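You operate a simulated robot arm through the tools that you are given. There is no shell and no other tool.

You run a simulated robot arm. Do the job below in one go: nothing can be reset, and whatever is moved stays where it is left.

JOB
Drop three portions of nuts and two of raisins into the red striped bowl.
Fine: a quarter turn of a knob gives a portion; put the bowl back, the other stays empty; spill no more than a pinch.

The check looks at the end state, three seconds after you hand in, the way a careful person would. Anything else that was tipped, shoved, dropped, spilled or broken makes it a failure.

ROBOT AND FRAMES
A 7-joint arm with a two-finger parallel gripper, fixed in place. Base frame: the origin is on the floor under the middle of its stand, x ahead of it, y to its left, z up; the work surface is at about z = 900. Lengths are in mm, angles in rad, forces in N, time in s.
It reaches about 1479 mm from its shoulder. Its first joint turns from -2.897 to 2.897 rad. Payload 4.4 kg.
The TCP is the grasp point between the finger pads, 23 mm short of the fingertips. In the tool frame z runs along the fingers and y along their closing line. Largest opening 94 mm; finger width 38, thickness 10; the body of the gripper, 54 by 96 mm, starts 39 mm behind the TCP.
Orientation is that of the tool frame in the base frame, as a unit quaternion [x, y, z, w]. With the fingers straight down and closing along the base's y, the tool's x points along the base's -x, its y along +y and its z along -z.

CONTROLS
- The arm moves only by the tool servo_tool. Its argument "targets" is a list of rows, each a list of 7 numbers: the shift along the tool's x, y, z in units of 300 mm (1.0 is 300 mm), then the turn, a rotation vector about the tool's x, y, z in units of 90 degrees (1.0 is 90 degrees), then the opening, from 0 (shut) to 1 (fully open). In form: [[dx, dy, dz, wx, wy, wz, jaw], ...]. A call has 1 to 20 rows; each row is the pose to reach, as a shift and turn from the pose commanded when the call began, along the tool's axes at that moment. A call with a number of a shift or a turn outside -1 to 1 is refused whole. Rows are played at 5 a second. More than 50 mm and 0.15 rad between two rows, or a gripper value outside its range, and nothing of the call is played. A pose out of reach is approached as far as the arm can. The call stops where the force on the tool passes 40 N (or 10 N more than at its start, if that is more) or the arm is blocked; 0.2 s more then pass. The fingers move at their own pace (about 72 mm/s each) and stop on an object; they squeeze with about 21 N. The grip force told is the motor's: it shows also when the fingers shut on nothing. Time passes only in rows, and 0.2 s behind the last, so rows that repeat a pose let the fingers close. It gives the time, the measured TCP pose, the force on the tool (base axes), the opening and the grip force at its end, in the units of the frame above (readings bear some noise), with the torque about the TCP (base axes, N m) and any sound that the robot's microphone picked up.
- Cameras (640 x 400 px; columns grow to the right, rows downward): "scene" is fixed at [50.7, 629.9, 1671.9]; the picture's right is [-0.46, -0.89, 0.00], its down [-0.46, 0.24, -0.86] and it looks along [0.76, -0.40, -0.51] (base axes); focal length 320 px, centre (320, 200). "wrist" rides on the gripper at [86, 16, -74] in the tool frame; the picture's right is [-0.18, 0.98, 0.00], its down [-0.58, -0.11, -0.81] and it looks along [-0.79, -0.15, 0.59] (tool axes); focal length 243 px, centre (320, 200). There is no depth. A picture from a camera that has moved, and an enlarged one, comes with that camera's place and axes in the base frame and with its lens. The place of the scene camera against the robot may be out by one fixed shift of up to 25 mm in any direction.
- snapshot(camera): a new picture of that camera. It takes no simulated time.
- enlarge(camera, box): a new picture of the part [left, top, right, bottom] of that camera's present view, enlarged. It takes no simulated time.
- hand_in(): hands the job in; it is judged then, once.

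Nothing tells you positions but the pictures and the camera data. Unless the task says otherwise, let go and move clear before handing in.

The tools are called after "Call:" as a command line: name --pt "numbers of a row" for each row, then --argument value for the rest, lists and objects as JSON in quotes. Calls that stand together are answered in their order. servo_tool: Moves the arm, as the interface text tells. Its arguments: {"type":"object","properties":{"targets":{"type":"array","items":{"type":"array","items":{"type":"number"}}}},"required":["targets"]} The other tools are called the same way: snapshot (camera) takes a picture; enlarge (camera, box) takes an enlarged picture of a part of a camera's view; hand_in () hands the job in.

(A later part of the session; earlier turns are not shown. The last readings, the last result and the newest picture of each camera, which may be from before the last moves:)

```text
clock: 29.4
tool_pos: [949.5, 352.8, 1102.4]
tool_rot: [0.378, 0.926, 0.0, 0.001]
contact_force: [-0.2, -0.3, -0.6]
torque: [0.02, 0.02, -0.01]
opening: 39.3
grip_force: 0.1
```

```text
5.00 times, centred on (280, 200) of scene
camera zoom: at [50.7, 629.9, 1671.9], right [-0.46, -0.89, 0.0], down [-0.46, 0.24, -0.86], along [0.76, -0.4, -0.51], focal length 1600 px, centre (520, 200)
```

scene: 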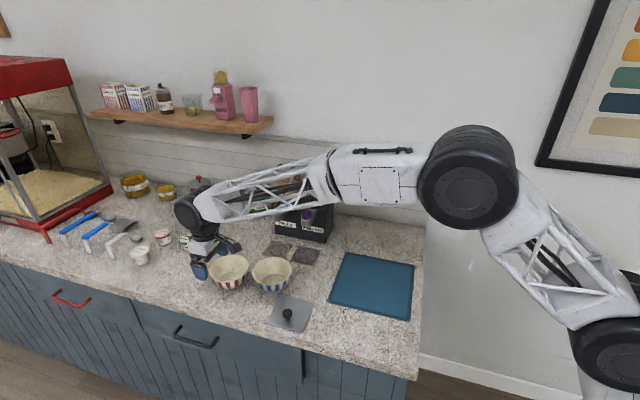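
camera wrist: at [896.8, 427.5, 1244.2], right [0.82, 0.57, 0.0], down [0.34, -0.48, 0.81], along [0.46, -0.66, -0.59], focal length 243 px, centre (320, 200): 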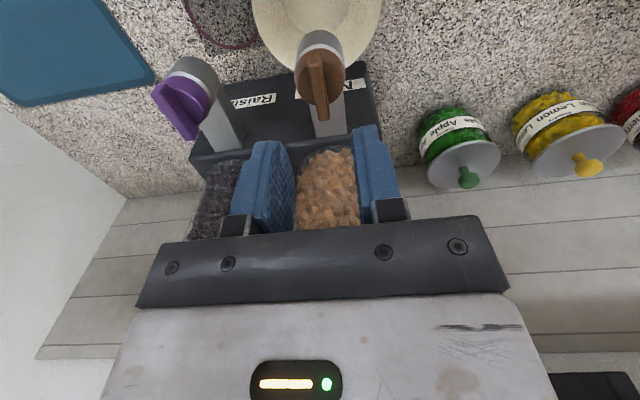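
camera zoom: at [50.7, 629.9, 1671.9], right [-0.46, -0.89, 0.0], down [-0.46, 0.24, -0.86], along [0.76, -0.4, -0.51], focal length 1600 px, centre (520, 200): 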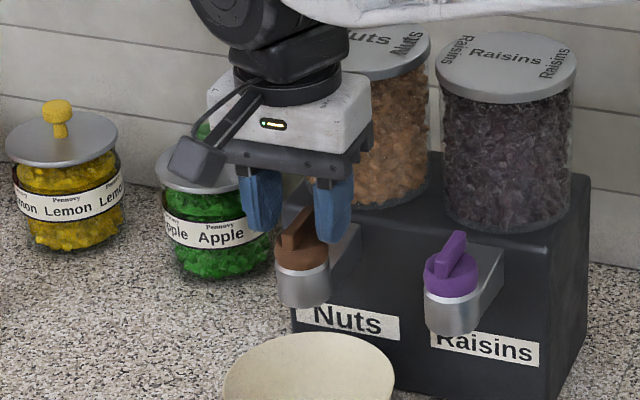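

The tips straddle the bar with no contact. I'll lower 2 mm more and close on it.

Call:
servo_tool --pt "0 0 0.0067 0 0 0 0.42" --pt "0 0 0.0067 0 0 0 0.25" --pt "0 0 0.0067 0 0 0 0.1" --pt "0 0 0.0067 0 0 0 0" --pt "0 0 0.0067 0 0 0 0" --pt "0 0 0.0067 0 0 0 0"

Call:
enlarge --camera "wrist" --box '[220, 60, 420, 240]'

Call:
enlarge --camera "scene" --box '[230, 160, 330, 240]'

```text
clock: 30.8
tool_pos: [949.3, 351.2, 1100.7]
tool_rot: [0.378, 0.926, 0.0, 0.0]
contact_force: [-12.0, -6.2, 0.2]
torque: [0.12, 0.39, -1.74]
opening: 8.9
grip_force: 45.0
```

```text
2.22 times, centred on (320, 150) of wrist
camera zoom: at [900.0, 423.5, 1174.8], right [0.82, 0.57, 0.0], down [0.34, -0.48, 0.81], along [0.46, -0.66, -0.59], focal length 539 px, centre (320, 311)
```

zoom: 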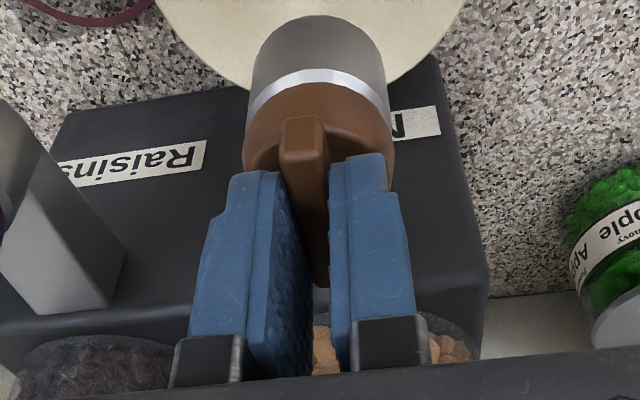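

```text
5.00 times, centred on (280, 200) of scene
camera zoom: at [50.7, 629.9, 1671.9], right [-0.46, -0.89, 0.0], down [-0.46, 0.24, -0.86], along [0.76, -0.4, -0.51], focal length 1600 px, centre (520, 200)
```

zoom: 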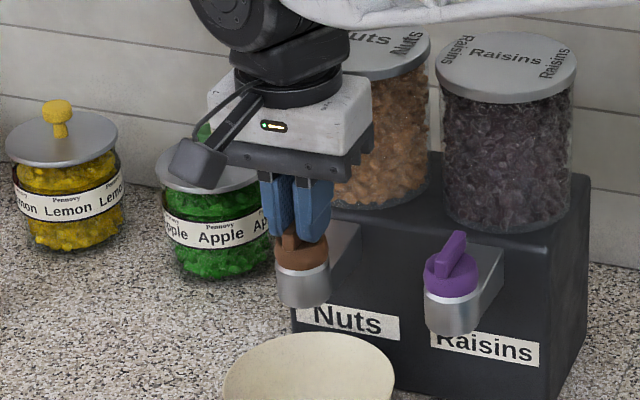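

The bar is gripped at 8.9 mm, but I read some side force and a twist, so it's slightly misaligned. I'll hold for a moment and read again before turning.

Call:
servo_tool --pt "0 0 0 0 0 0 0" --pt "0 0 0 0 0 0 0"

Call:
enlarge --camera "wrist" --box '[270, 80, 370, 200]'

```text
clock: 31.4
tool_pos: [950.0, 352.0, 1100.1]
tool_rot: [0.377, 0.926, 0.0, 0.0]
contact_force: [-16.3, -9.2, 0.0]
torque: [0.02, 0.39, -1.72]
opening: 8.9
grip_force: 44.9
```

```text
3.33 times, centred on (320, 140) of wrist
camera zoom: at [900.0, 423.5, 1174.8], right [0.82, 0.58, 0.0], down [0.34, -0.48, 0.81], along [0.46, -0.66, -0.59], focal length 809 px, centre (320, 400)
```

zoom: 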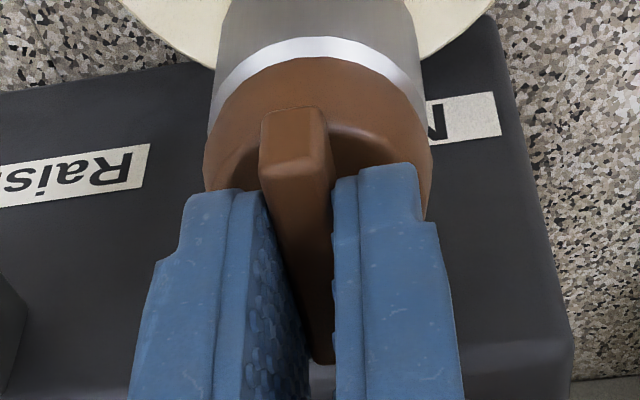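

The twist reads −1.7 N·m, so the bar sits a couple of degrees clockwise of my pads and doesn't yield. I'll ease the tool about 2° clockwise and 1 mm sideways to relax the grip and see how the load changes.

Call:
servo_tool --pt "0 -0.0017 0 0 0 0.01 0" --pt "0 -0.0033 0 0 0 0.02 0" --pt "0 -0.0033 0 0 0 0.02 0"

Call:
enlarge --camera "wrist" --box '[270, 80, 370, 200]'

```text
clock: 32.2
tool_pos: [948.8, 353.5, 1100.5]
tool_rot: [0.391, 0.92, 0.0, 0.0]
contact_force: [-0.4, 2.8, -6.7]
torque: [-0.01, -0.11, 0.01]
opening: 8.7
grip_force: 44.7
```

```text
3.33 times, centred on (320, 140) of wrist
camera zoom: at [902.1, 424.9, 1174.8], right [0.84, 0.55, 0.0], down [0.32, -0.49, 0.81], along [0.44, -0.67, -0.59], focal length 809 px, centre (320, 400)
```

zoom: 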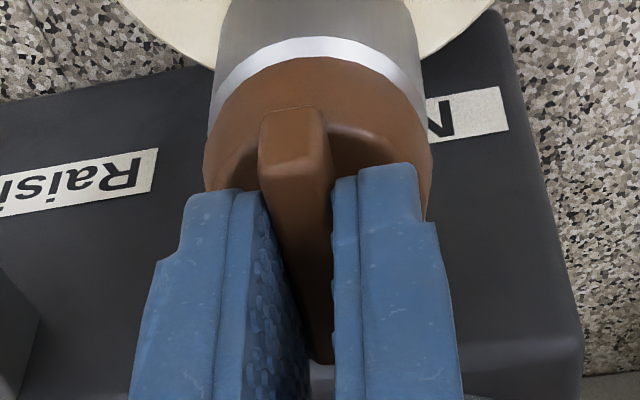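

The grip is now relaxed with near-zero torque. I'll try a small clockwise turn of about 15° and read the resistance.

Call:
servo_tool --pt "0 0 0 0 0 0.055 0" --pt "0 0 0 0 0 0.11 0" --pt "0 0 0 0 0 0.167 0" --pt "0 0 0 0 0 0.167 0"

Call:
enlarge --camera "wrist" --box '[220, 60, 420, 240]'

Call:
enlarge --camera "scene" --box '[230, 160, 330, 240]'

```text
clock: 33.2
tool_pos: [950.8, 351.1, 1100.3]
tool_rot: [0.508, 0.861, 0.0, -0.001]
contact_force: [-24.0, -2.4, 1.0]
torque: [0.24, 0.58, 0.05]
opening: 9.0
grip_force: 45.0
```

```text
2.22 times, centred on (320, 150) of wrist
camera zoom: at [922.6, 434.7, 1174.8], right [0.95, 0.31, 0.0], down [0.19, -0.56, 0.81], along [0.25, -0.77, -0.59], focal length 539 px, centre (320, 311)
```

zoom: 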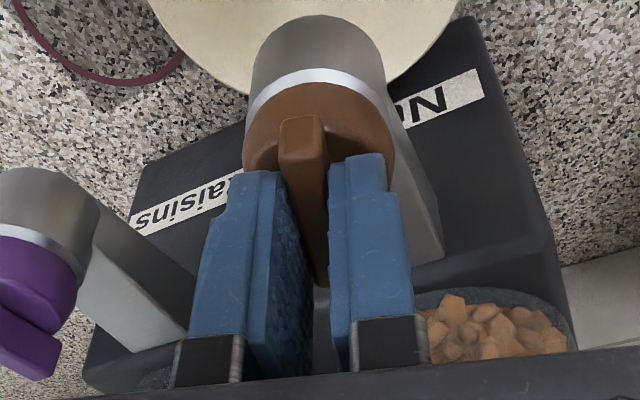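

```text
5.00 times, centred on (280, 200) of scene
camera zoom: at [50.7, 629.9, 1671.9], right [-0.46, -0.89, 0.0], down [-0.46, 0.24, -0.86], along [0.76, -0.4, -0.51], focal length 1600 px, centre (520, 200)
```

zoom: 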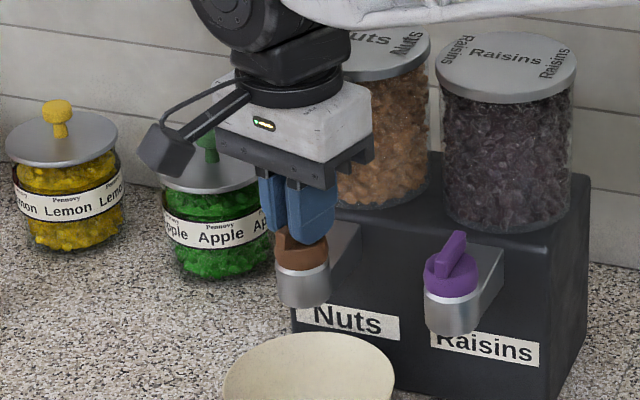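

The knob turns freely clockwise, so the earlier resistance was its counter-clockwise stop. A side force of 22 N shows my rotation centre is off the knob axis, so I'll shift the tool 3 mm toward the front and re-read.

Call:
servo_tool --pt "0.005 -0.0013 0 0 0 0 0" --pt "0.0097 -0.0026 0 0 0 0 0" --pt "0.0097 -0.0026 0 0 0 0 0"

```text
clock: 34.0
tool_pos: [948.6, 351.6, 1100.1]
tool_rot: [0.509, 0.861, 0.0, 0.002]
contact_force: [27.5, -30.0, 2.6]
torque: [-0.27, -0.22, 0.01]
opening: 9.0
grip_force: 45.2
```

The contact is stiff, about 40 N/mm, and the readings put the knob axis at about p=376 in my tool readings. I'll loosen the jaws to about 11 mm so they just cage the bar, recentre on the axis, and continue turning clockwise in part.

Call:
servo_tool --pt "0 0 0 0 0 0 0.12" --pt "-0.0029 0.0008 0 0 0 0 0.12" --pt "-0.0029 0.0008 0 0 0 0.08 0.12" --pt "-0.0029 0.0008 0 0 0 0.16 0.12" --pt "-0.0029 0.0008 0 0 0 0.24 0.12" --pt "-0.0029 0.0008 0 0 0 0.32 0.12" --pt "-0.0029 0.0008 0 0 0 0.32 0.12"

Call:
enlarge --camera "wrist" --box '[220, 60, 420, 240]'

Call:
enlarge --camera "scene" --box '[200, 130, 340, 240]'

```text
clock: 35.6
tool_pos: [947.3, 352.0, 1099.3]
tool_rot: [0.707, 0.707, 0.0, 0.0]
contact_force: [0.5, 0.6, 0.3]
torque: [-0.07, -0.03, -0.01]
opening: 11.5
grip_force: 0.4
```

```text
2.22 times, centred on (320, 150) of wrist
camera zoom: at [964.7, 439.2, 1174.1], right [0.98, -0.18, 0.0], down [-0.11, -0.58, 0.81], along [-0.15, -0.79, -0.59], focal length 539 px, centre (320, 311)
```

zoom: 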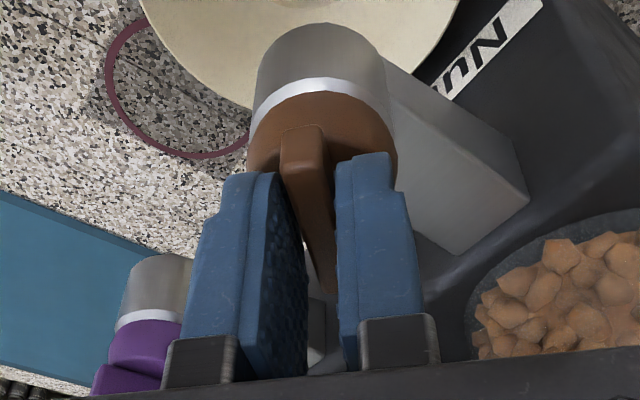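

```text
3.64 times, centred on (270, 185) of scene
camera zoom: at [50.7, 629.9, 1671.9], right [-0.46, -0.89, 0.0], down [-0.46, 0.24, -0.86], along [0.76, -0.4, -0.51], focal length 1164 px, centre (502, 254)
```

zoom: 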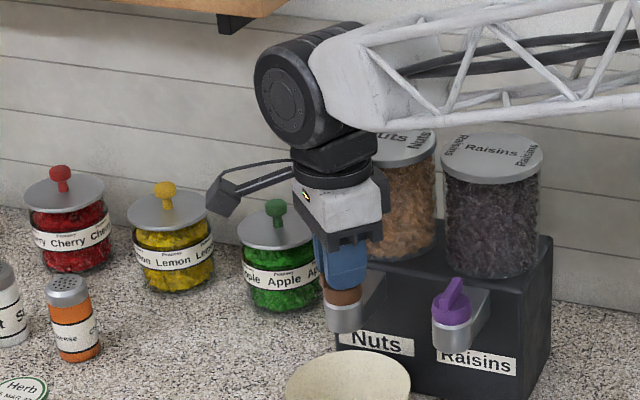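

Caged turning works with almost no force, and the tool is now at 45° of turn. I'll continue to 90°.

Call:
servo_tool --pt "0 0 0 0 0 0.07 0.12" --pt "0 0 0 0 0 0.14 0.12" --pt "0 0 0 0 0 0.21 0.12" --pt "0 0 0 0 0 0.28 0.12" --pt "0 0 0 0 0 0.35 0.12" --pt "0 0 0 0 0 0.42 0.12" --pt "0 0 0 0 0 0.49 0.12" --pt "0 0 0 0 0 0.5 0.12" --pt "0 0 0 0 0 0.5 0.12"

Call:
enlarge --camera "wrist" --box '[220, 60, 420, 240]'

Call:
enlarge --camera "scene" --box '[200, 150, 340, 260]'

```text
clock: 37.6
tool_pos: [948.1, 353.1, 1098.3]
tool_rot: [0.924, 0.383, 0.0, 0.0]
contact_force: [-1.2, 0.3, 0.5]
torque: [-0.04, -0.03, 0.02]
opening: 11.3
grip_force: 0.2
```

```text
2.22 times, centred on (320, 150) of wrist
camera zoom: at [1021.2, 402.4, 1173.9], right [0.57, -0.82, 0.0], down [-0.49, -0.33, 0.81], along [-0.66, -0.46, -0.59], focal length 539 px, centre (320, 311)
```

zoom: 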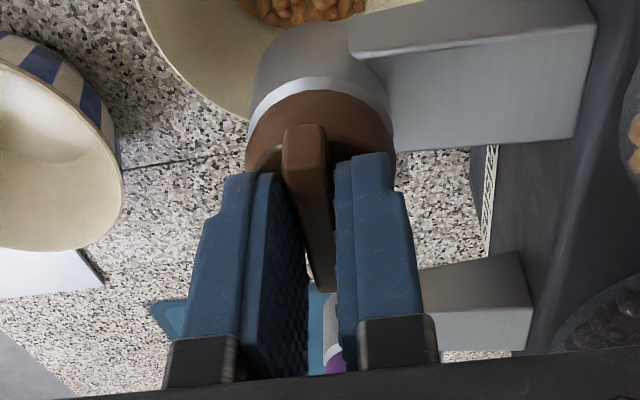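

```text
3.64 times, centred on (270, 205) of scene
camera zoom: at [50.7, 629.9, 1671.9], right [-0.46, -0.89, 0.0], down [-0.46, 0.24, -0.86], along [0.76, -0.4, -0.51], focal length 1164 px, centre (502, 182)
```

zoom: 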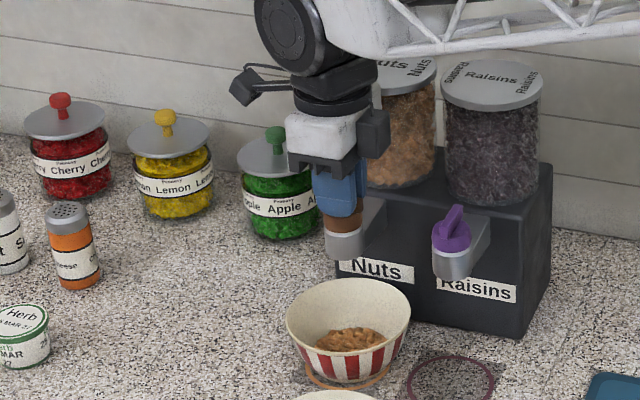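

A portion of nuts has dropped cleanly into the bowl. I'll close the jaws to bring the bar exactly to 90° and check the load there.

Call:
servo_tool --pt "0 0 0 0 0 0 0.06" --pt "0 0 0 0 0 0 0.0" --pt "0 0 0 0 0 0 0.0" --pt "0 0 0 0 0 0 0.0"

Call:
enlarge --camera "scene" --box '[230, 200, 330, 270]'

Call:
enlarge --camera "wrist" --box '[220, 0, 420, 180]'

```text
clock: 38.6
tool_pos: [947.7, 352.9, 1098.9]
tool_rot: [0.923, 0.384, 0.0, 0.0]
contact_force: [7.1, -2.4, 0.2]
torque: [0.05, -0.21, -0.01]
opening: 8.8
grip_force: 44.9
```

```text
5.71 times, centred on (280, 235) of scene
camera zoom: at [50.7, 629.9, 1671.9], right [-0.46, -0.89, 0.0], down [-0.46, 0.24, -0.86], along [0.76, -0.4, -0.51], focal length 1828 px, centre (549, 0)
```

zoom: 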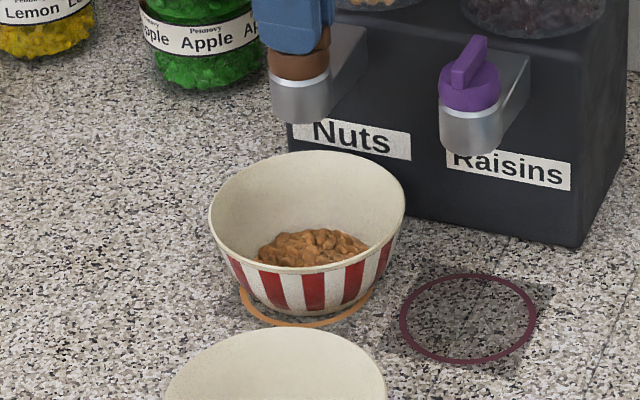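

```text
2.22 times, centred on (320, 90) of wrist
camera zoom: at [1021.3, 402.3, 1174.0], right [0.57, -0.82, 0.0], down [-0.49, -0.33, 0.81], along [-0.66, -0.46, -0.59], focal length 539 px, centre (320, 444)
```

zoom: 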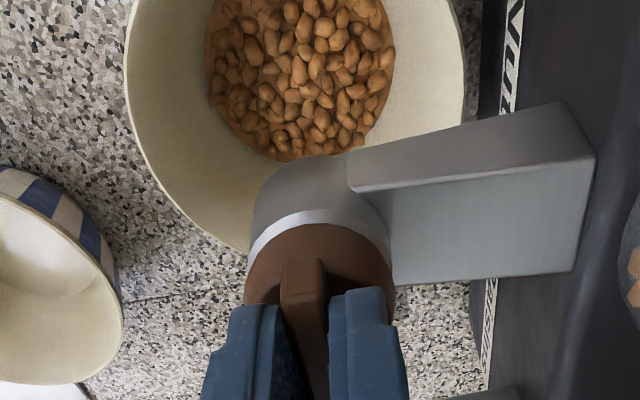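

One portion covers the bowl's bottom and nothing spilled. I'll check whether the knob continues clockwise past 90° with a small 5° test.

Call:
servo_tool --pt "0 0 0 0 0 0.02 0.0" --pt "0 0 0 0 0 0.04 0.0" --pt "0 0 0 0 0 0.055 0.0" --pt "0 0 0 0 0 0.055 0.0"

Call:
enlarge --camera "wrist" --box '[270, 80, 370, 200]'

```text
clock: 39.6
tool_pos: [947.5, 352.1, 1099.3]
tool_rot: [0.939, 0.343, 0.0, 0.0]
contact_force: [7.3, -8.0, 2.3]
torque: [-1.14, 1.03, -0.01]
opening: 8.9
grip_force: 44.9
```

```text
3.33 times, centred on (320, 140) of wrist
camera zoom: at [1025.3, 395.9, 1174.0], right [0.49, -0.87, 0.0], down [-0.52, -0.29, 0.81], along [-0.7, -0.4, -0.59], focal length 809 px, centre (320, 400)
```

zoom: 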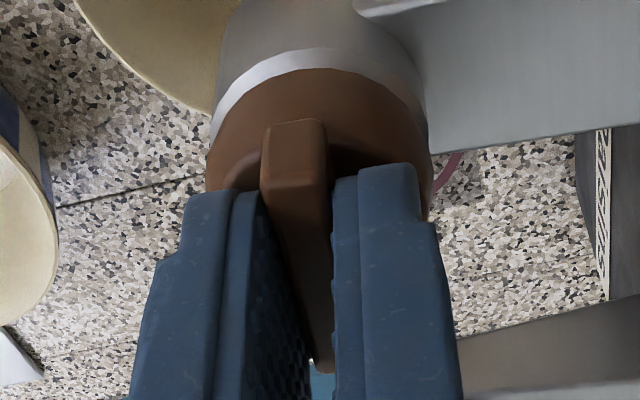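

The knob turns on freely clockwise past 90°, so I'll keep going that way. I'll open the jaws, rise straight up, and unwind the wrist 180° to re-grip the bar from the other side.

Call:
servo_tool --pt "0 0 0 0 0 0 0.2" --pt "0 0 0 0 0 0 0.42" --pt "0 0 0 0 0 0 0.42" --pt "0 0 -0.05 0 0 0 0.42" --pt "0 0 -0.1 0 0 0 0.42" --pt "0 0 -0.15 0 0 0 0.42" --pt "0 0 -0.15 0 0 -0.085 0.42" --pt "0 0 -0.15 0 0 -0.17 0.42" --pt "0 0 -0.15 0 0 -0.255 0.42" --pt "0 0 -0.15 0 0 -0.34 0.42" --pt "0 0 -0.15 0 0 -0.425 0.42" --pt "0 0 -0.15 0 0 -0.51 0.42" --pt "0 0 -0.15 0 0 -0.595 0.42" --pt "0 0 -0.15 0 0 -0.68 0.42" --pt "0 0 -0.15 0 0 -0.765 0.42" --pt "0 0 -0.15 0 0 -0.85 0.42" --pt "0 0 -0.15 0 0 -0.93 0.42" --pt "0 0 -0.15 0 0 -1.0 0.42" --pt "0 0 -0.15 0 0 -1.0 0.42"

Call:
snapshot --camera "wrist"

Call:
enlarge --camera "scene" --box '[200, 130, 340, 240]'

```text
clock: 43.6
tool_pos: [948.3, 353.4, 1143.8]
tool_rot: [0.422, 0.907, 0.0, 0.0]
contact_force: [-0.9, 0.0, -0.5]
torque: [0.0, -0.01, 0.02]
opening: 39.5
grip_force: 0.0
```

```text
taken
camera wrist: at [905.6, 429.1, 1219.5], right [0.87, 0.49, 0.0], down [0.29, -0.51, 0.81], along [0.4, -0.7, -0.59], focal length 243 px, centre (320, 200)
```

wrist: 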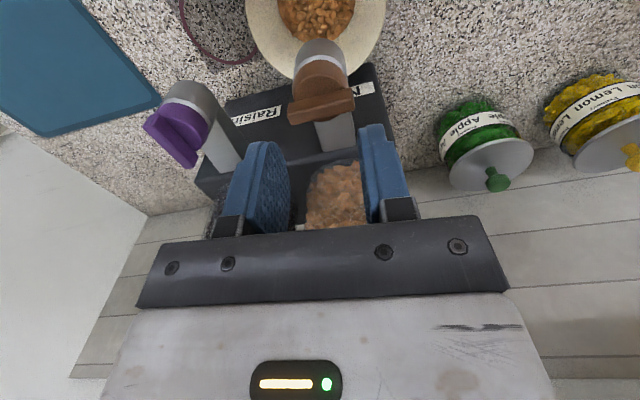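

```text
3.64 times, centred on (270, 185) of scene
camera zoom: at [50.7, 629.9, 1671.9], right [-0.46, -0.89, 0.0], down [-0.46, 0.24, -0.86], along [0.76, -0.4, -0.51], focal length 1164 px, centre (502, 254)
```

zoom: 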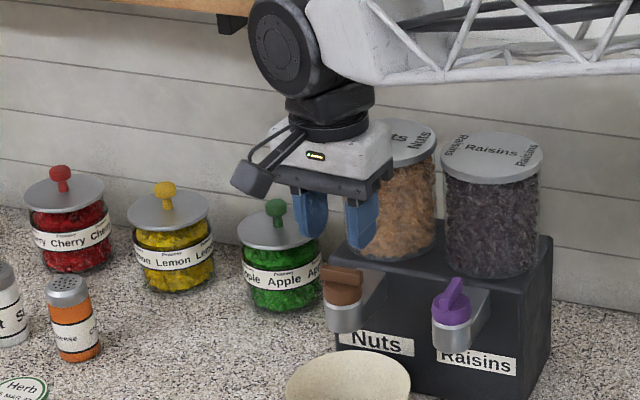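

The bar now lies across and the bowl is fine. I'll unwind another 90° so the jaws line up with it again.

Call:
servo_tool --pt "0 0 0 0 0 -0.085 0.42" --pt "0 0 0 0 0 -0.17 0.42" --pt "0 0 0 0 0 -0.255 0.42" --pt "0 0 0 0 0 -0.34 0.42" --pt "0 0 0 0 0 -0.425 0.42" --pt "0 0 0 0 0 -0.51 0.42" --pt "0 0 0 0 0 -0.595 0.42" --pt "0 0 0 0 0 -0.68 0.42" --pt "0 0 0 0 0 -0.765 0.42" --pt "0 0 0 0 0 -0.85 0.42" --pt "0 0 0 0 0 -0.93 0.42" --pt "0 0 0 0 0 -1.0 0.42" --pt "0 0 0 0 0 -1.0 0.42"

Call:
enlarge --camera "wrist" --box '[220, 40, 420, 240]'

```text
clock: 46.4
tool_pos: [947.5, 354.0, 1143.8]
tool_rot: [-0.344, 0.939, 0.0, 0.0]
contact_force: [0.3, -0.6, 0.7]
torque: [-0.01, 0.0, 0.03]
opening: 39.4
grip_force: 0.1
```

```text
2.00 times, centred on (320, 140) of wrist
camera zoom: at [872.4, 309.3, 1219.4], right [-0.49, 0.87, 0.0], down [0.51, 0.29, 0.81], along [0.7, 0.4, -0.59], focal length 485 px, centre (320, 320)
```

zoom: 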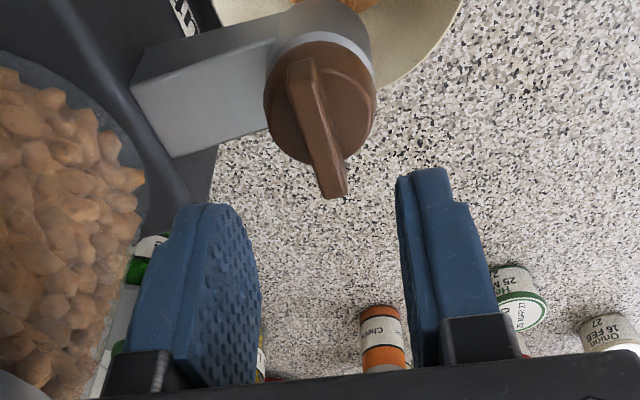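

The jaws line up with the bar. I'll descend straight onto it and cage it loosely.

Call:
servo_tool --pt "0 0 0.05 0 0 0 0.42" --pt "0 0 0.1 0 0 0 0.42" --pt "0 0 0.147 0 0 0 0.42" --pt "0 0 0.147 0 0 0 0.42" --pt "0 0 0.147 0 0 0 0.25" --pt "0 0 0.147 0 0 0 0.12" --pt "0 0 0.147 0 0 0 0.12" --pt "0 0 0.147 0 0 0 0.12"

Call:
enlarge --camera "wrist" --box '[220, 60, 420, 240]'

```text
clock: 48.2
tool_pos: [948.0, 351.3, 1100.6]
tool_rot: [-0.343, 0.939, 0.0, 0.0]
contact_force: [-0.6, 1.7, -0.1]
torque: [0.03, 0.02, 0.01]
opening: 11.5
grip_force: 0.7
```

```text
2.22 times, centred on (320, 150) of wrist
camera zoom: at [872.5, 308.1, 1174.8], right [-0.49, 0.87, 0.0], down [0.51, 0.29, 0.81], along [0.7, 0.4, -0.59], focal length 539 px, centre (320, 311)
```

zoom: 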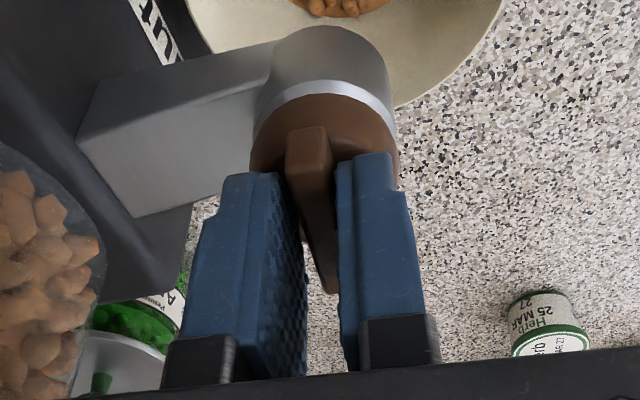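

The bar is caged cleanly. I'll turn clockwise 85° to finish the second quarter, then close to square it up.

Call:
servo_tool --pt "0 0 0 0 0 0.08 0.12" --pt "0 0 0 0 0 0.16 0.12" --pt "0 0 0 0 0 0.24 0.12" --pt "0 0 0 0 0 0.32 0.12" --pt "0 0 0 0 0 0.4 0.12" --pt "0 0 0 0 0 0.48 0.12" --pt "0 0 0 0 0 0.56 0.12" --pt "0 0 0 0 0 0.64 0.12" --pt "0 0 0 0 0 0.72 0.12" --pt "0 0 0 0 0 0.8 0.12" --pt "0 0 0 0 0 0.88 0.12" --pt "0 0 0 0 0 0.944 0.12" --pt "0 0 0 0 0 0.944 0.12" --pt "0 0 0 0 0 0.944 0.12"

Call:
enlarge --camera "wrist" --box '[220, 0, 420, 240]'

Call:
enlarge --camera "scene" --box '[230, 200, 330, 270]'

```text
clock: 51.2
tool_pos: [948.2, 353.4, 1099.6]
tool_rot: [0.381, 0.925, 0.0, 0.0]
contact_force: [0.1, 0.4, 0.1]
torque: [0.03, -0.01, 0.02]
opening: 11.4
grip_force: 0.1
```

```text
1.67 times, centred on (320, 120) of wrist
camera zoom: at [899.1, 425.2, 1175.1], right [0.82, 0.57, 0.0], down [0.34, -0.49, 0.81], along [0.46, -0.66, -0.59], focal length 404 px, centre (320, 333)
```

zoom: 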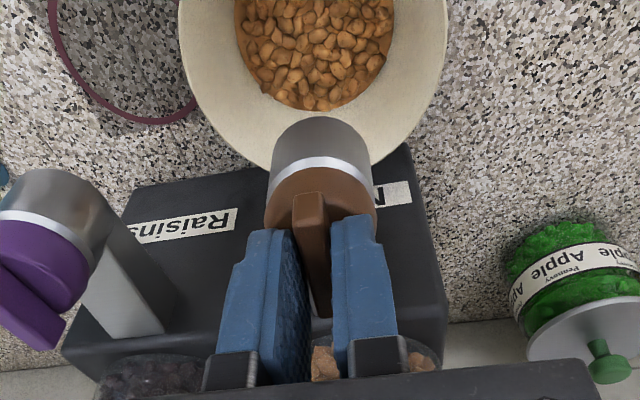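

```text
5.71 times, centred on (280, 235) of scene
camera zoom: at [50.7, 629.9, 1671.9], right [-0.46, -0.89, 0.0], down [-0.46, 0.24, -0.86], along [0.76, -0.4, -0.51], focal length 1828 px, centre (549, 0)
```

zoom: 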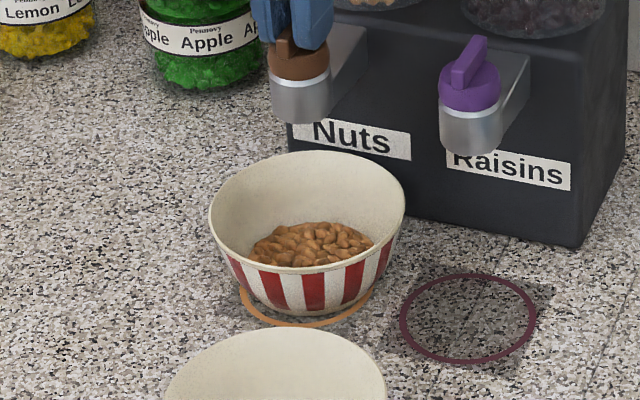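

The pile has grown. I'll square up at 180° by closing, then compare the bowl again.

Call:
servo_tool --pt "0 0 0 0 0 0 0.06" --pt "0 0 0 0 0 0 0.0" --pt "0 0 0 0 0 0 0.0" --pt "0 0 0 0 0 0 0.0"

Call:
enlarge --camera "scene" --box '[230, 200, 330, 270]'

Call:
enlarge --camera "wrist" --box '[220, 0, 420, 180]'

```text
clock: 52.2
tool_pos: [949.6, 353.4, 1099.8]
tool_rot: [0.381, 0.925, -0.001, 0.001]
contact_force: [7.5, 5.4, -0.5]
torque: [0.06, -0.17, -0.01]
opening: 8.9
grip_force: 45.0
```

```text
5.71 times, centred on (280, 235) of scene
camera zoom: at [50.7, 629.9, 1671.9], right [-0.46, -0.89, 0.0], down [-0.46, 0.24, -0.86], along [0.76, -0.4, -0.51], focal length 1828 px, centre (549, 0)
```

zoom: 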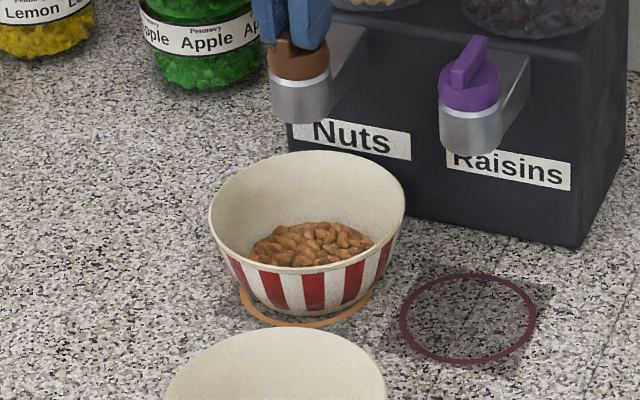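

```text
2.22 times, centred on (320, 90) of wrist
camera zoom: at [899.1, 425.3, 1175.1], right [0.82, 0.57, 0.0], down [0.34, -0.49, 0.81], along [0.46, -0.66, -0.59], focal length 539 px, centre (320, 444)
```

zoom: 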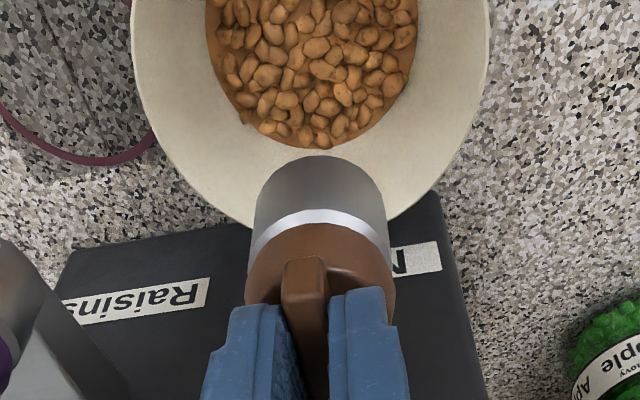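

That's two portions: the pile visibly rose and squaring up added nothing more. I'll loosen to the cage and turn the third quarter clockwise.

Call:
servo_tool --pt "0 0 0 0 0 0 0.12" --pt "0 0 0 0 0 0.0 0.12" --pt "0 0 0 0 0 0.08 0.12" --pt "0 0 0 0 0 0.16 0.12" --pt "0 0 0 0 0 0.24 0.12" --pt "0 0 0 0 0 0.32 0.12" --pt "0 0 0 0 0 0.4 0.12" --pt "0 0 0 0 0 0.48 0.12" --pt "0 0 0 0 0 0.56 0.12" --pt "0 0 0 0 0 0.64 0.12" --pt "0 0 0 0 0 0.72 0.12" --pt "0 0 0 0 0 0.8 0.12" --pt "0 0 0 0 0 0.88 0.12" --pt "0 0 0 0 0 0.96 0.12" --pt "0 0 0 0 0 1.0 0.12" --pt "0 0 0 0 0 1.0 0.12"

Call:
enlarge --camera "scene" --box '[230, 200, 330, 270]'

Call:
enlarge --camera "wrist" --box '[220, 0, 420, 180]'

```text
clock: 55.6
tool_pos: [947.3, 352.0, 1101.7]
tool_rot: [0.924, 0.382, 0.0, 0.0]
contact_force: [-0.9, 1.0, -0.5]
torque: [-0.02, -0.01, 0.01]
opening: 11.4
grip_force: 0.0
```

```text
5.71 times, centred on (280, 235) of scene
camera zoom: at [50.7, 629.9, 1671.9], right [-0.46, -0.89, 0.0], down [-0.46, 0.24, -0.86], along [0.76, -0.4, -0.51], focal length 1828 px, centre (549, 0)
```

zoom: 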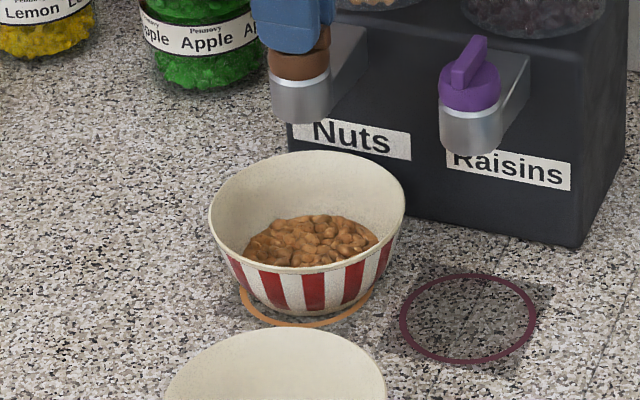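

```text
2.22 times, centred on (320, 90) of wrist
camera zoom: at [1021.2, 402.6, 1175.1], right [0.57, -0.82, 0.0], down [-0.49, -0.34, 0.81], along [-0.66, -0.46, -0.59], focal length 539 px, centre (320, 444)
```

zoom: 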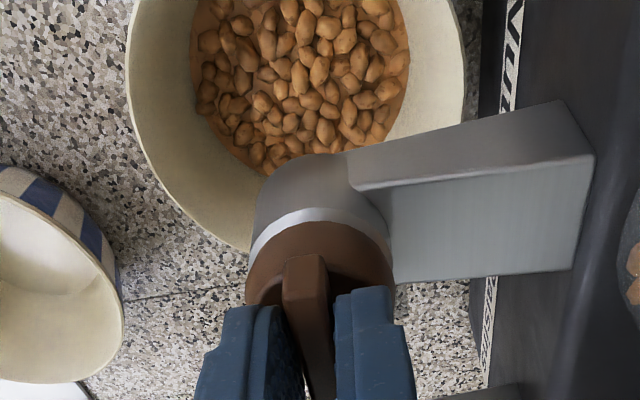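

Three portions are in: the pile's top rose by the same step each time and there's no spill. I'll square the knob up, then open and rise straight up off it.

Call:
servo_tool --pt "0 0 0 0 0 0 0.06" --pt "0 0 0 0 0 0 0.0" --pt "0 0 0 0 0 0 0.0" --pt "0 0 0 0 0 0 0.2" --pt "0 0 0 0 0 0 0.42" --pt "0 0 0 0 0 0 0.42" --pt "0 0 -0.05 0 0 0 0.42" --pt "0 0 -0.1 0 0 0 0.42" --pt "0 0 -0.15 0 0 0 0.42" --pt "0 0 -0.25 0 0 0 0.42" --pt "0 0 -0.25 0 0 0 0.42"

Call:
enlarge --camera "scene" --box '[230, 190, 330, 270]'

Call:
snapshot --camera "wrist"

```text
clock: 58.0
tool_pos: [946.8, 352.6, 1174.6]
tool_rot: [0.923, 0.384, 0.0, 0.0]
contact_force: [0.4, -0.6, -0.8]
torque: [-0.03, -0.03, -0.04]
opening: 39.8
grip_force: 0.1
```

```text
5.00 times, centred on (280, 230) of scene
camera zoom: at [50.7, 629.9, 1671.9], right [-0.46, -0.89, 0.0], down [-0.46, 0.24, -0.86], along [0.76, -0.4, -0.51], focal length 1600 px, centre (520, 50)
```

zoom: 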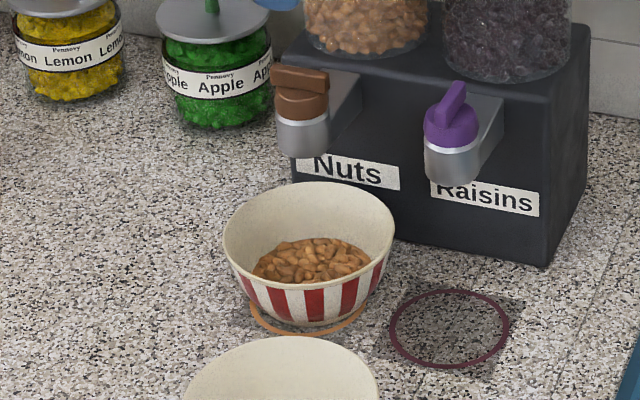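

```text
taken
camera wrist: at [1020.3, 402.2, 1250.5], right [0.57, -0.82, 0.0], down [-0.49, -0.34, 0.81], along [-0.66, -0.46, -0.59], focal length 243 px, centre (320, 200)
```

wrist: 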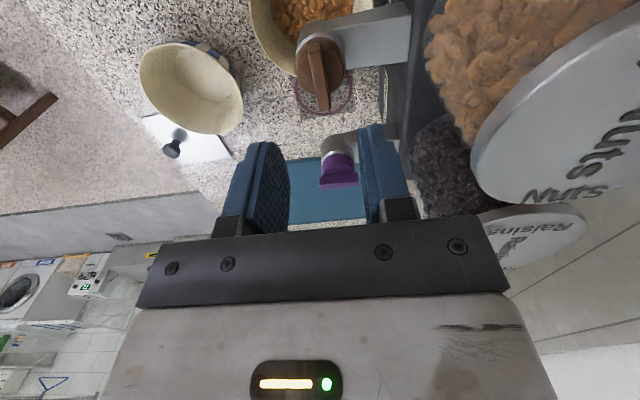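

All clear. Next I'll back away from the dispenser and unwind the wrist to the bowl-grasp orientation used before.

Call:
servo_tool --pt "0 -0.106 0 0 0 0 0.42" --pt "0 -0.211 0 0 0 0 0.42" --pt "0 -0.317 0 0 0 0 0.42" --pt "0 -0.317 0 0 0 -0.085 0.42" --pt "0 -0.317 0 0 0 -0.17 0.42" --pt "0 -0.317 0 0 0 -0.255 0.42" --pt "0 -0.317 0 0 0 -0.34 0.42" --pt "0 -0.317 0 0 0 -0.425 0.42" --pt "0 -0.317 0 0 0 -0.51 0.42" --pt "0 -0.317 0 0 0 -0.595 0.42" --pt "0 -0.317 0 0 0 -0.68 0.42" --pt "0 -0.317 0 0 0 -0.765 0.42" --pt "0 -0.317 0 0 0 -0.85 0.42" --pt "0 -0.317 0 0 0 -0.93 0.42" --pt "0 -0.317 0 0 0 -1.0 0.42"

Call:
servo_tool --pt "0 0 0 0 0 -0.085 0.42" --pt "0 0 0 0 0 -0.17 0.42" --pt "0 0 0 0 0 -0.255 0.42" --pt "0 0 0 0 0 -0.34 0.42" --pt "0 0 0 0 0 -0.425 0.42" --pt "0 0 0 0 0 -0.51 0.42" --pt "0 0 0 0 0 -0.595 0.42" --pt "0 0 0 0 0 -0.68 0.42" --pt "0 0 0 0 0 -0.765 0.42" --pt "0 0 0 0 0 -0.85 0.42" --pt "0 0 0 0 0 -0.93 0.42" --pt "0 0 0 0 0 -1.0 0.42" --pt "0 0 0 0 0 -1.0 0.42"

Call:
snapshot --camera "wrist"

```text
clock: 61.2
tool_pos: [879.7, 420.2, 1175.4]
tool_rot: [0.381, 0.925, 0.0, -0.001]
contact_force: [0.9, 0.5, 0.4]
torque: [0.01, 0.0, 0.0]
opening: 39.4
grip_force: 0.0
```

```text
clock: 64.0
tool_pos: [880.9, 420.7, 1174.6]
tool_rot: [-0.384, 0.923, 0.0, 0.0]
contact_force: [0.4, 0.2, 1.0]
torque: [0.01, -0.02, 0.0]
opening: 39.4
grip_force: 0.1
```

```text
taken
camera wrist: at [809.2, 369.8, 1249.8], right [-0.57, 0.82, 0.0], down [0.49, 0.34, 0.81], along [0.66, 0.46, -0.59], focal length 243 px, centre (320, 200)
```

wrist: 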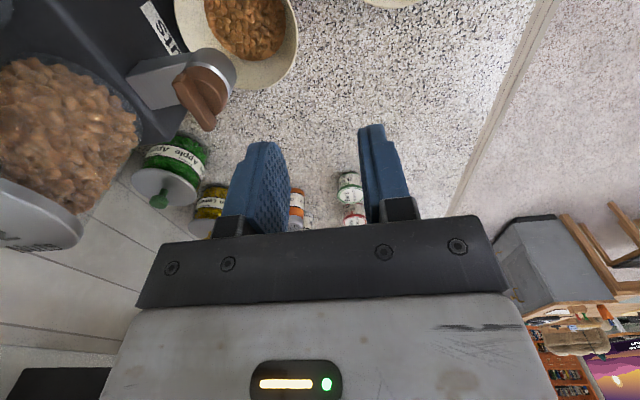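

I'm back in the grasp orientation. I'll descend with the 24° tilt to the pre-grasp point I retreated to earlier.

Call:
servo_tool --pt "0 0.001 0.1 0.03 0 0 0.36" --pt "0 0.002 0.2 0.09 0 0 0.36" --pt "0 0.003 0.3 0.15 0 0 0.36" --pt "0 0.004 0.4 0.21 0 0 0.36" --pt "0 0.004 0.508 0.267 0 0 0.36" --pt "0 0.004 0.508 0.267 0 0 0.36"

Call:
snapshot --camera "wrist"

```text
clock: 65.4
tool_pos: [880.5, 419.6, 1022.1]
tool_rot: [-0.376, 0.903, -0.193, 0.08]
contact_force: [0.2, 0.6, 0.2]
torque: [0.03, -0.01, 0.0]
opening: 33.8
grip_force: 0.1
```

```text
taken
camera wrist: at [787.9, 391.1, 1083.9], right [-0.51, 0.76, -0.4], down [0.25, 0.57, 0.78], along [0.83, 0.3, -0.48], focal length 243 px, centre (320, 200)
```

wrist: 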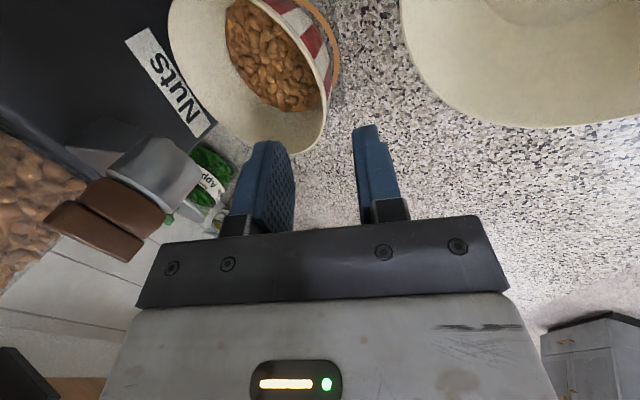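

The rim is between the fingers, about 2 mm toward the outer side. I'll correct that slightly and go down along the tool axis.

Call:
servo_tool --pt "0 0.002 0.067 0 0 0 0.36" --pt "0 0.004 0.133 0 0 0 0.36" --pt "0 0.005 0.2 0 0 0 0.36" --pt "0 0.005 0.262 0 0 0 0.36" --pt "0 0.005 0.262 0 0 0 0.36"

Call:
snapshot --camera "wrist"

```text
clock: 66.6
tool_pos: [903.7, 398.8, 948.5]
tool_rot: [-0.376, 0.903, -0.193, 0.08]
contact_force: [-0.6, -0.4, 0.6]
torque: [0.0, 0.01, -0.01]
opening: 33.7
grip_force: 0.1
```

```text
taken
camera wrist: at [810.6, 369.2, 1010.6], right [-0.51, 0.76, -0.4], down [0.25, 0.57, 0.78], along [0.83, 0.3, -0.48], focal length 243 px, centre (320, 200)
```

wrist: 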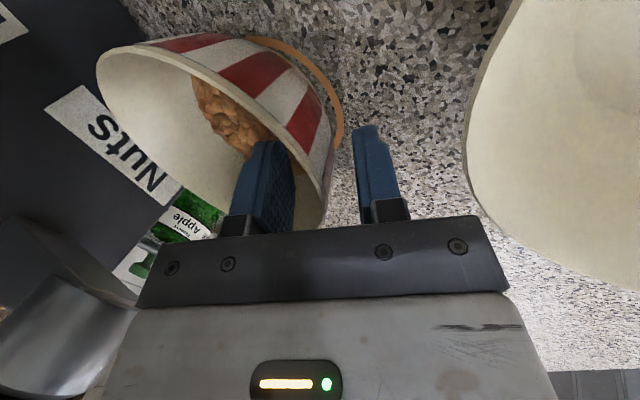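

The pose matches the release pose. I'll close on the rim and lift gently.

Call:
servo_tool --pt "0 0 0 0 0 0 0.2" --pt "0 0 0 0 0 0 0.1" --pt "0 0 0 0 0 0 0.0" --pt "0 0 0 0 0 0 0.0" --pt "0 0 0 0 0 0 0.0"

Call:
servo_tool --pt "0 -0.0068 -0.0152 0 0 0 0" --pt "0 -0.0136 -0.0305 0 0 0 0" --pt "0 -0.0203 -0.0457 0 0 0 0" --pt "0 -0.0203 -0.0457 0 0 0 0"

Call:
snapshot --camera "wrist"

Call:
enlarge --camera "scene" --box '[220, 170, 340, 270]'

```text
clock: 67.8
tool_pos: [901.8, 398.6, 949.2]
tool_rot: [-0.376, 0.903, -0.192, 0.08]
contact_force: [-0.4, -0.3, 0.7]
torque: [0.05, 0.01, -0.01]
opening: 8.4
grip_force: 20.6
```

```text
clock: 68.8
tool_pos: [902.7, 398.8, 964.8]
tool_rot: [-0.376, 0.903, -0.192, 0.08]
contact_force: [0.1, 0.7, -0.4]
torque: [0.05, 0.04, 0.0]
opening: 8.2
grip_force: 21.3
```

```text
taken
camera wrist: at [810.1, 369.5, 1026.7], right [-0.51, 0.76, -0.4], down [0.25, 0.57, 0.78], along [0.83, 0.3, -0.48], focal length 243 px, centre (320, 200)
```

wrist: 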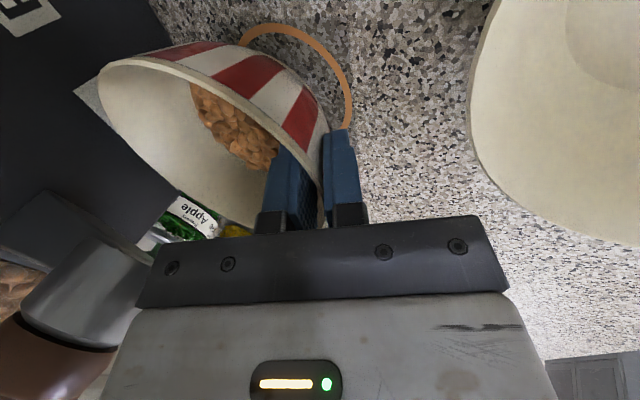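

```text
4.00 times, centred on (280, 220) of scene
camera zoom: at [50.7, 629.9, 1671.9], right [-0.46, -0.89, 0.0], down [-0.46, 0.24, -0.86], along [0.76, -0.4, -0.51], focal length 1280 px, centre (480, 120)
```

zoom: 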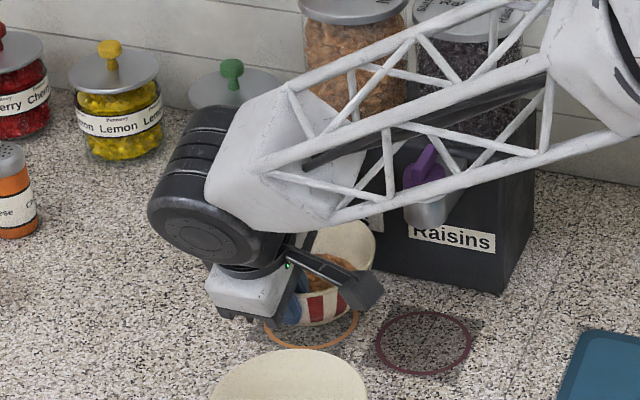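

The bowl is lifted about 15 mm and its contents are stable. I'll slide it over 110 mm to the raisins ring.

Call:
servo_tool --pt "0.073 0 0 0 0 0 0" --pt "0.147 0 0 0 0 0 0" --pt "0.22 0 0 0 0 0 0" --pt "0.294 0 0 0 0 0 0" --pt "0.367 0 0 0 0 0 0" --pt "0.367 0 0 0 0 0 0"

Call:
snapshot --camera "wrist"

Call:
enlarge --camera "scene" --box '[220, 170, 340, 270]'

```text
clock: 70.2
tool_pos: [822.7, 322.1, 964.1]
tool_rot: [-0.376, 0.903, -0.192, 0.08]
contact_force: [0.1, -0.1, -0.9]
torque: [0.03, 0.06, -0.01]
opening: 8.3
grip_force: 21.7
```

```text
taken
camera wrist: at [730.8, 292.3, 1026.4], right [-0.51, 0.76, -0.4], down [0.25, 0.57, 0.78], along [0.83, 0.3, -0.48], focal length 243 px, centre (320, 200)
```

wrist: 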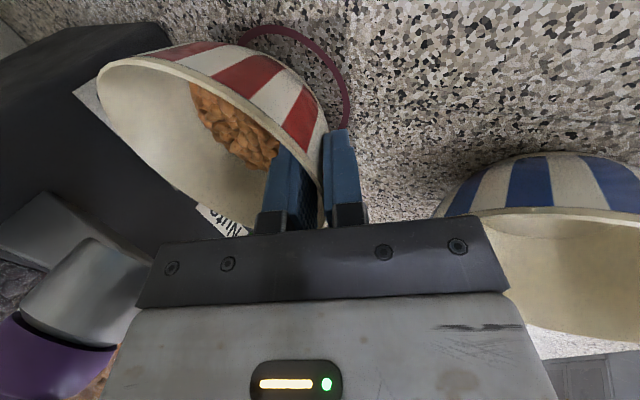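

```text
4.00 times, centred on (280, 220) of scene
camera zoom: at [50.7, 629.9, 1671.9], right [-0.46, -0.89, 0.0], down [-0.46, 0.24, -0.86], along [0.76, -0.4, -0.51], focal length 1280 px, centre (480, 120)
```

zoom: 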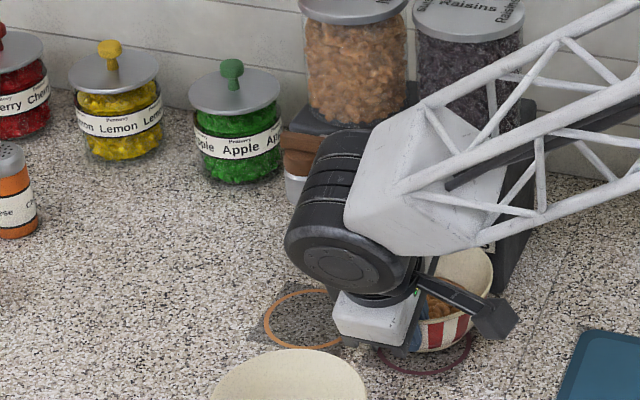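

The bowl sits over the raisins ring in the same relation as before. I'll lower it gently.

Call:
servo_tool --pt "0 0.0068 0.0152 0 0 0 0" --pt "0 0.0136 0.0305 0 0 0 0" --pt "0 0.0183 0.0411 0 0 0 0" --pt "0 0.0203 0.0457 0 0 0 0" --pt "0 0.0203 0.0457 0 0 0 0"

```text
clock: 71.4
tool_pos: [823.5, 320.9, 950.4]
tool_rot: [-0.376, 0.903, -0.193, 0.08]
contact_force: [0.3, -0.1, 0.0]
torque: [0.02, 0.02, -0.03]
opening: 8.3
grip_force: 20.8
```

Call:
servo_tool --pt "0 0.0014 0.003 0 0 0 0" --pt "0 0.0027 0.0061 0 0 0 0" --pt "0 0.0027 0.0061 0 0 0 0"

```text
clock: 72.2
tool_pos: [824.7, 322.9, 947.9]
tool_rot: [-0.375, 0.903, -0.192, 0.08]
contact_force: [0.0, 0.4, -1.3]
torque: [0.04, -0.03, -0.02]
opening: 8.3
grip_force: 21.2
```

There's still no contact at about 948, so I'll continue down 2 mm.

Call:
servo_tool --pt "0 0.0014 0.003 0 0 0 0" --pt "0 0.0027 0.0061 0 0 0 0" --pt "0 0.0027 0.0061 0 0 0 0"

Call:
enlarge --camera "wrist" --box '[60, 0, 400, 240]'

```text
clock: 73.0
tool_pos: [823.6, 321.7, 948.2]
tool_rot: [-0.376, 0.903, -0.193, 0.081]
contact_force: [-0.9, 5.1, 18.4]
torque: [-0.05, -0.31, 0.01]
opening: 8.4
grip_force: 20.9
```

```text
1.67 times, centred on (230, 120) of wrist
camera zoom: at [732.1, 292.3, 1009.4], right [-0.51, 0.76, -0.4], down [0.25, 0.57, 0.78], along [0.83, 0.3, -0.48], focal length 404 px, centre (470, 333)
```

zoom: 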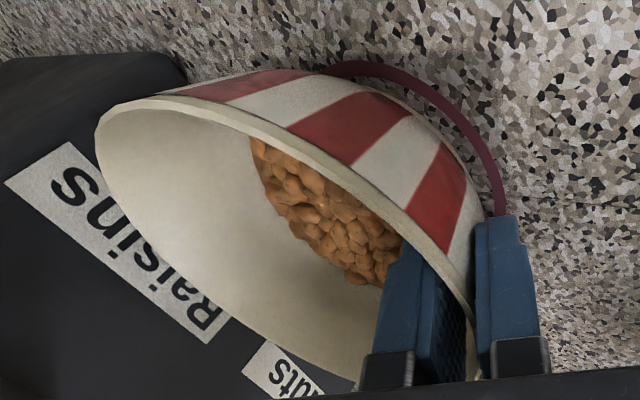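

It has touched down. I'll relieve about 1 mm, open, and retreat as before.

Call:
servo_tool --pt "0 -0.0014 -0.003 0 0 0 0" --pt "0 -0.0014 -0.003 0 0 0 0" --pt "0 -0.0014 -0.003 0 0 0 0.15" --pt "0 -0.0014 -0.003 0 0 0 0.3" --pt "0 -0.0014 -0.003 0 0 0 0.36" --pt "0 -0.0014 -0.003 0 0 0 0.36"

Call:
snapshot --camera "wrist"

```text
clock: 74.4
tool_pos: [823.9, 321.8, 947.6]
tool_rot: [-0.376, 0.903, -0.193, 0.08]
contact_force: [0.0, -0.8, -0.5]
torque: [0.03, 0.01, 0.0]
opening: 34.1
grip_force: 0.1
```

```text
taken
camera wrist: at [731.7, 291.9, 1009.1], right [-0.51, 0.76, -0.4], down [0.25, 0.57, 0.78], along [0.83, 0.3, -0.48], focal length 243 px, centre (320, 200)
```

wrist: 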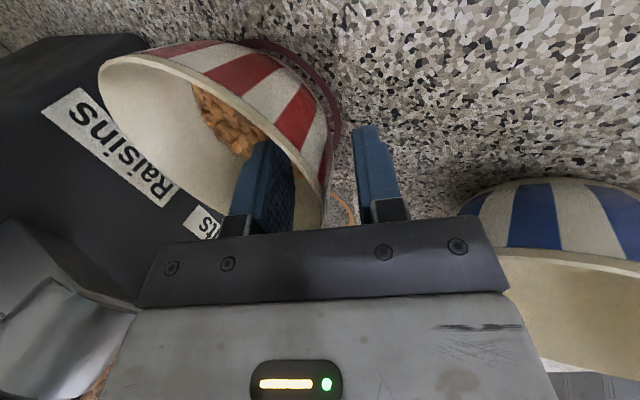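

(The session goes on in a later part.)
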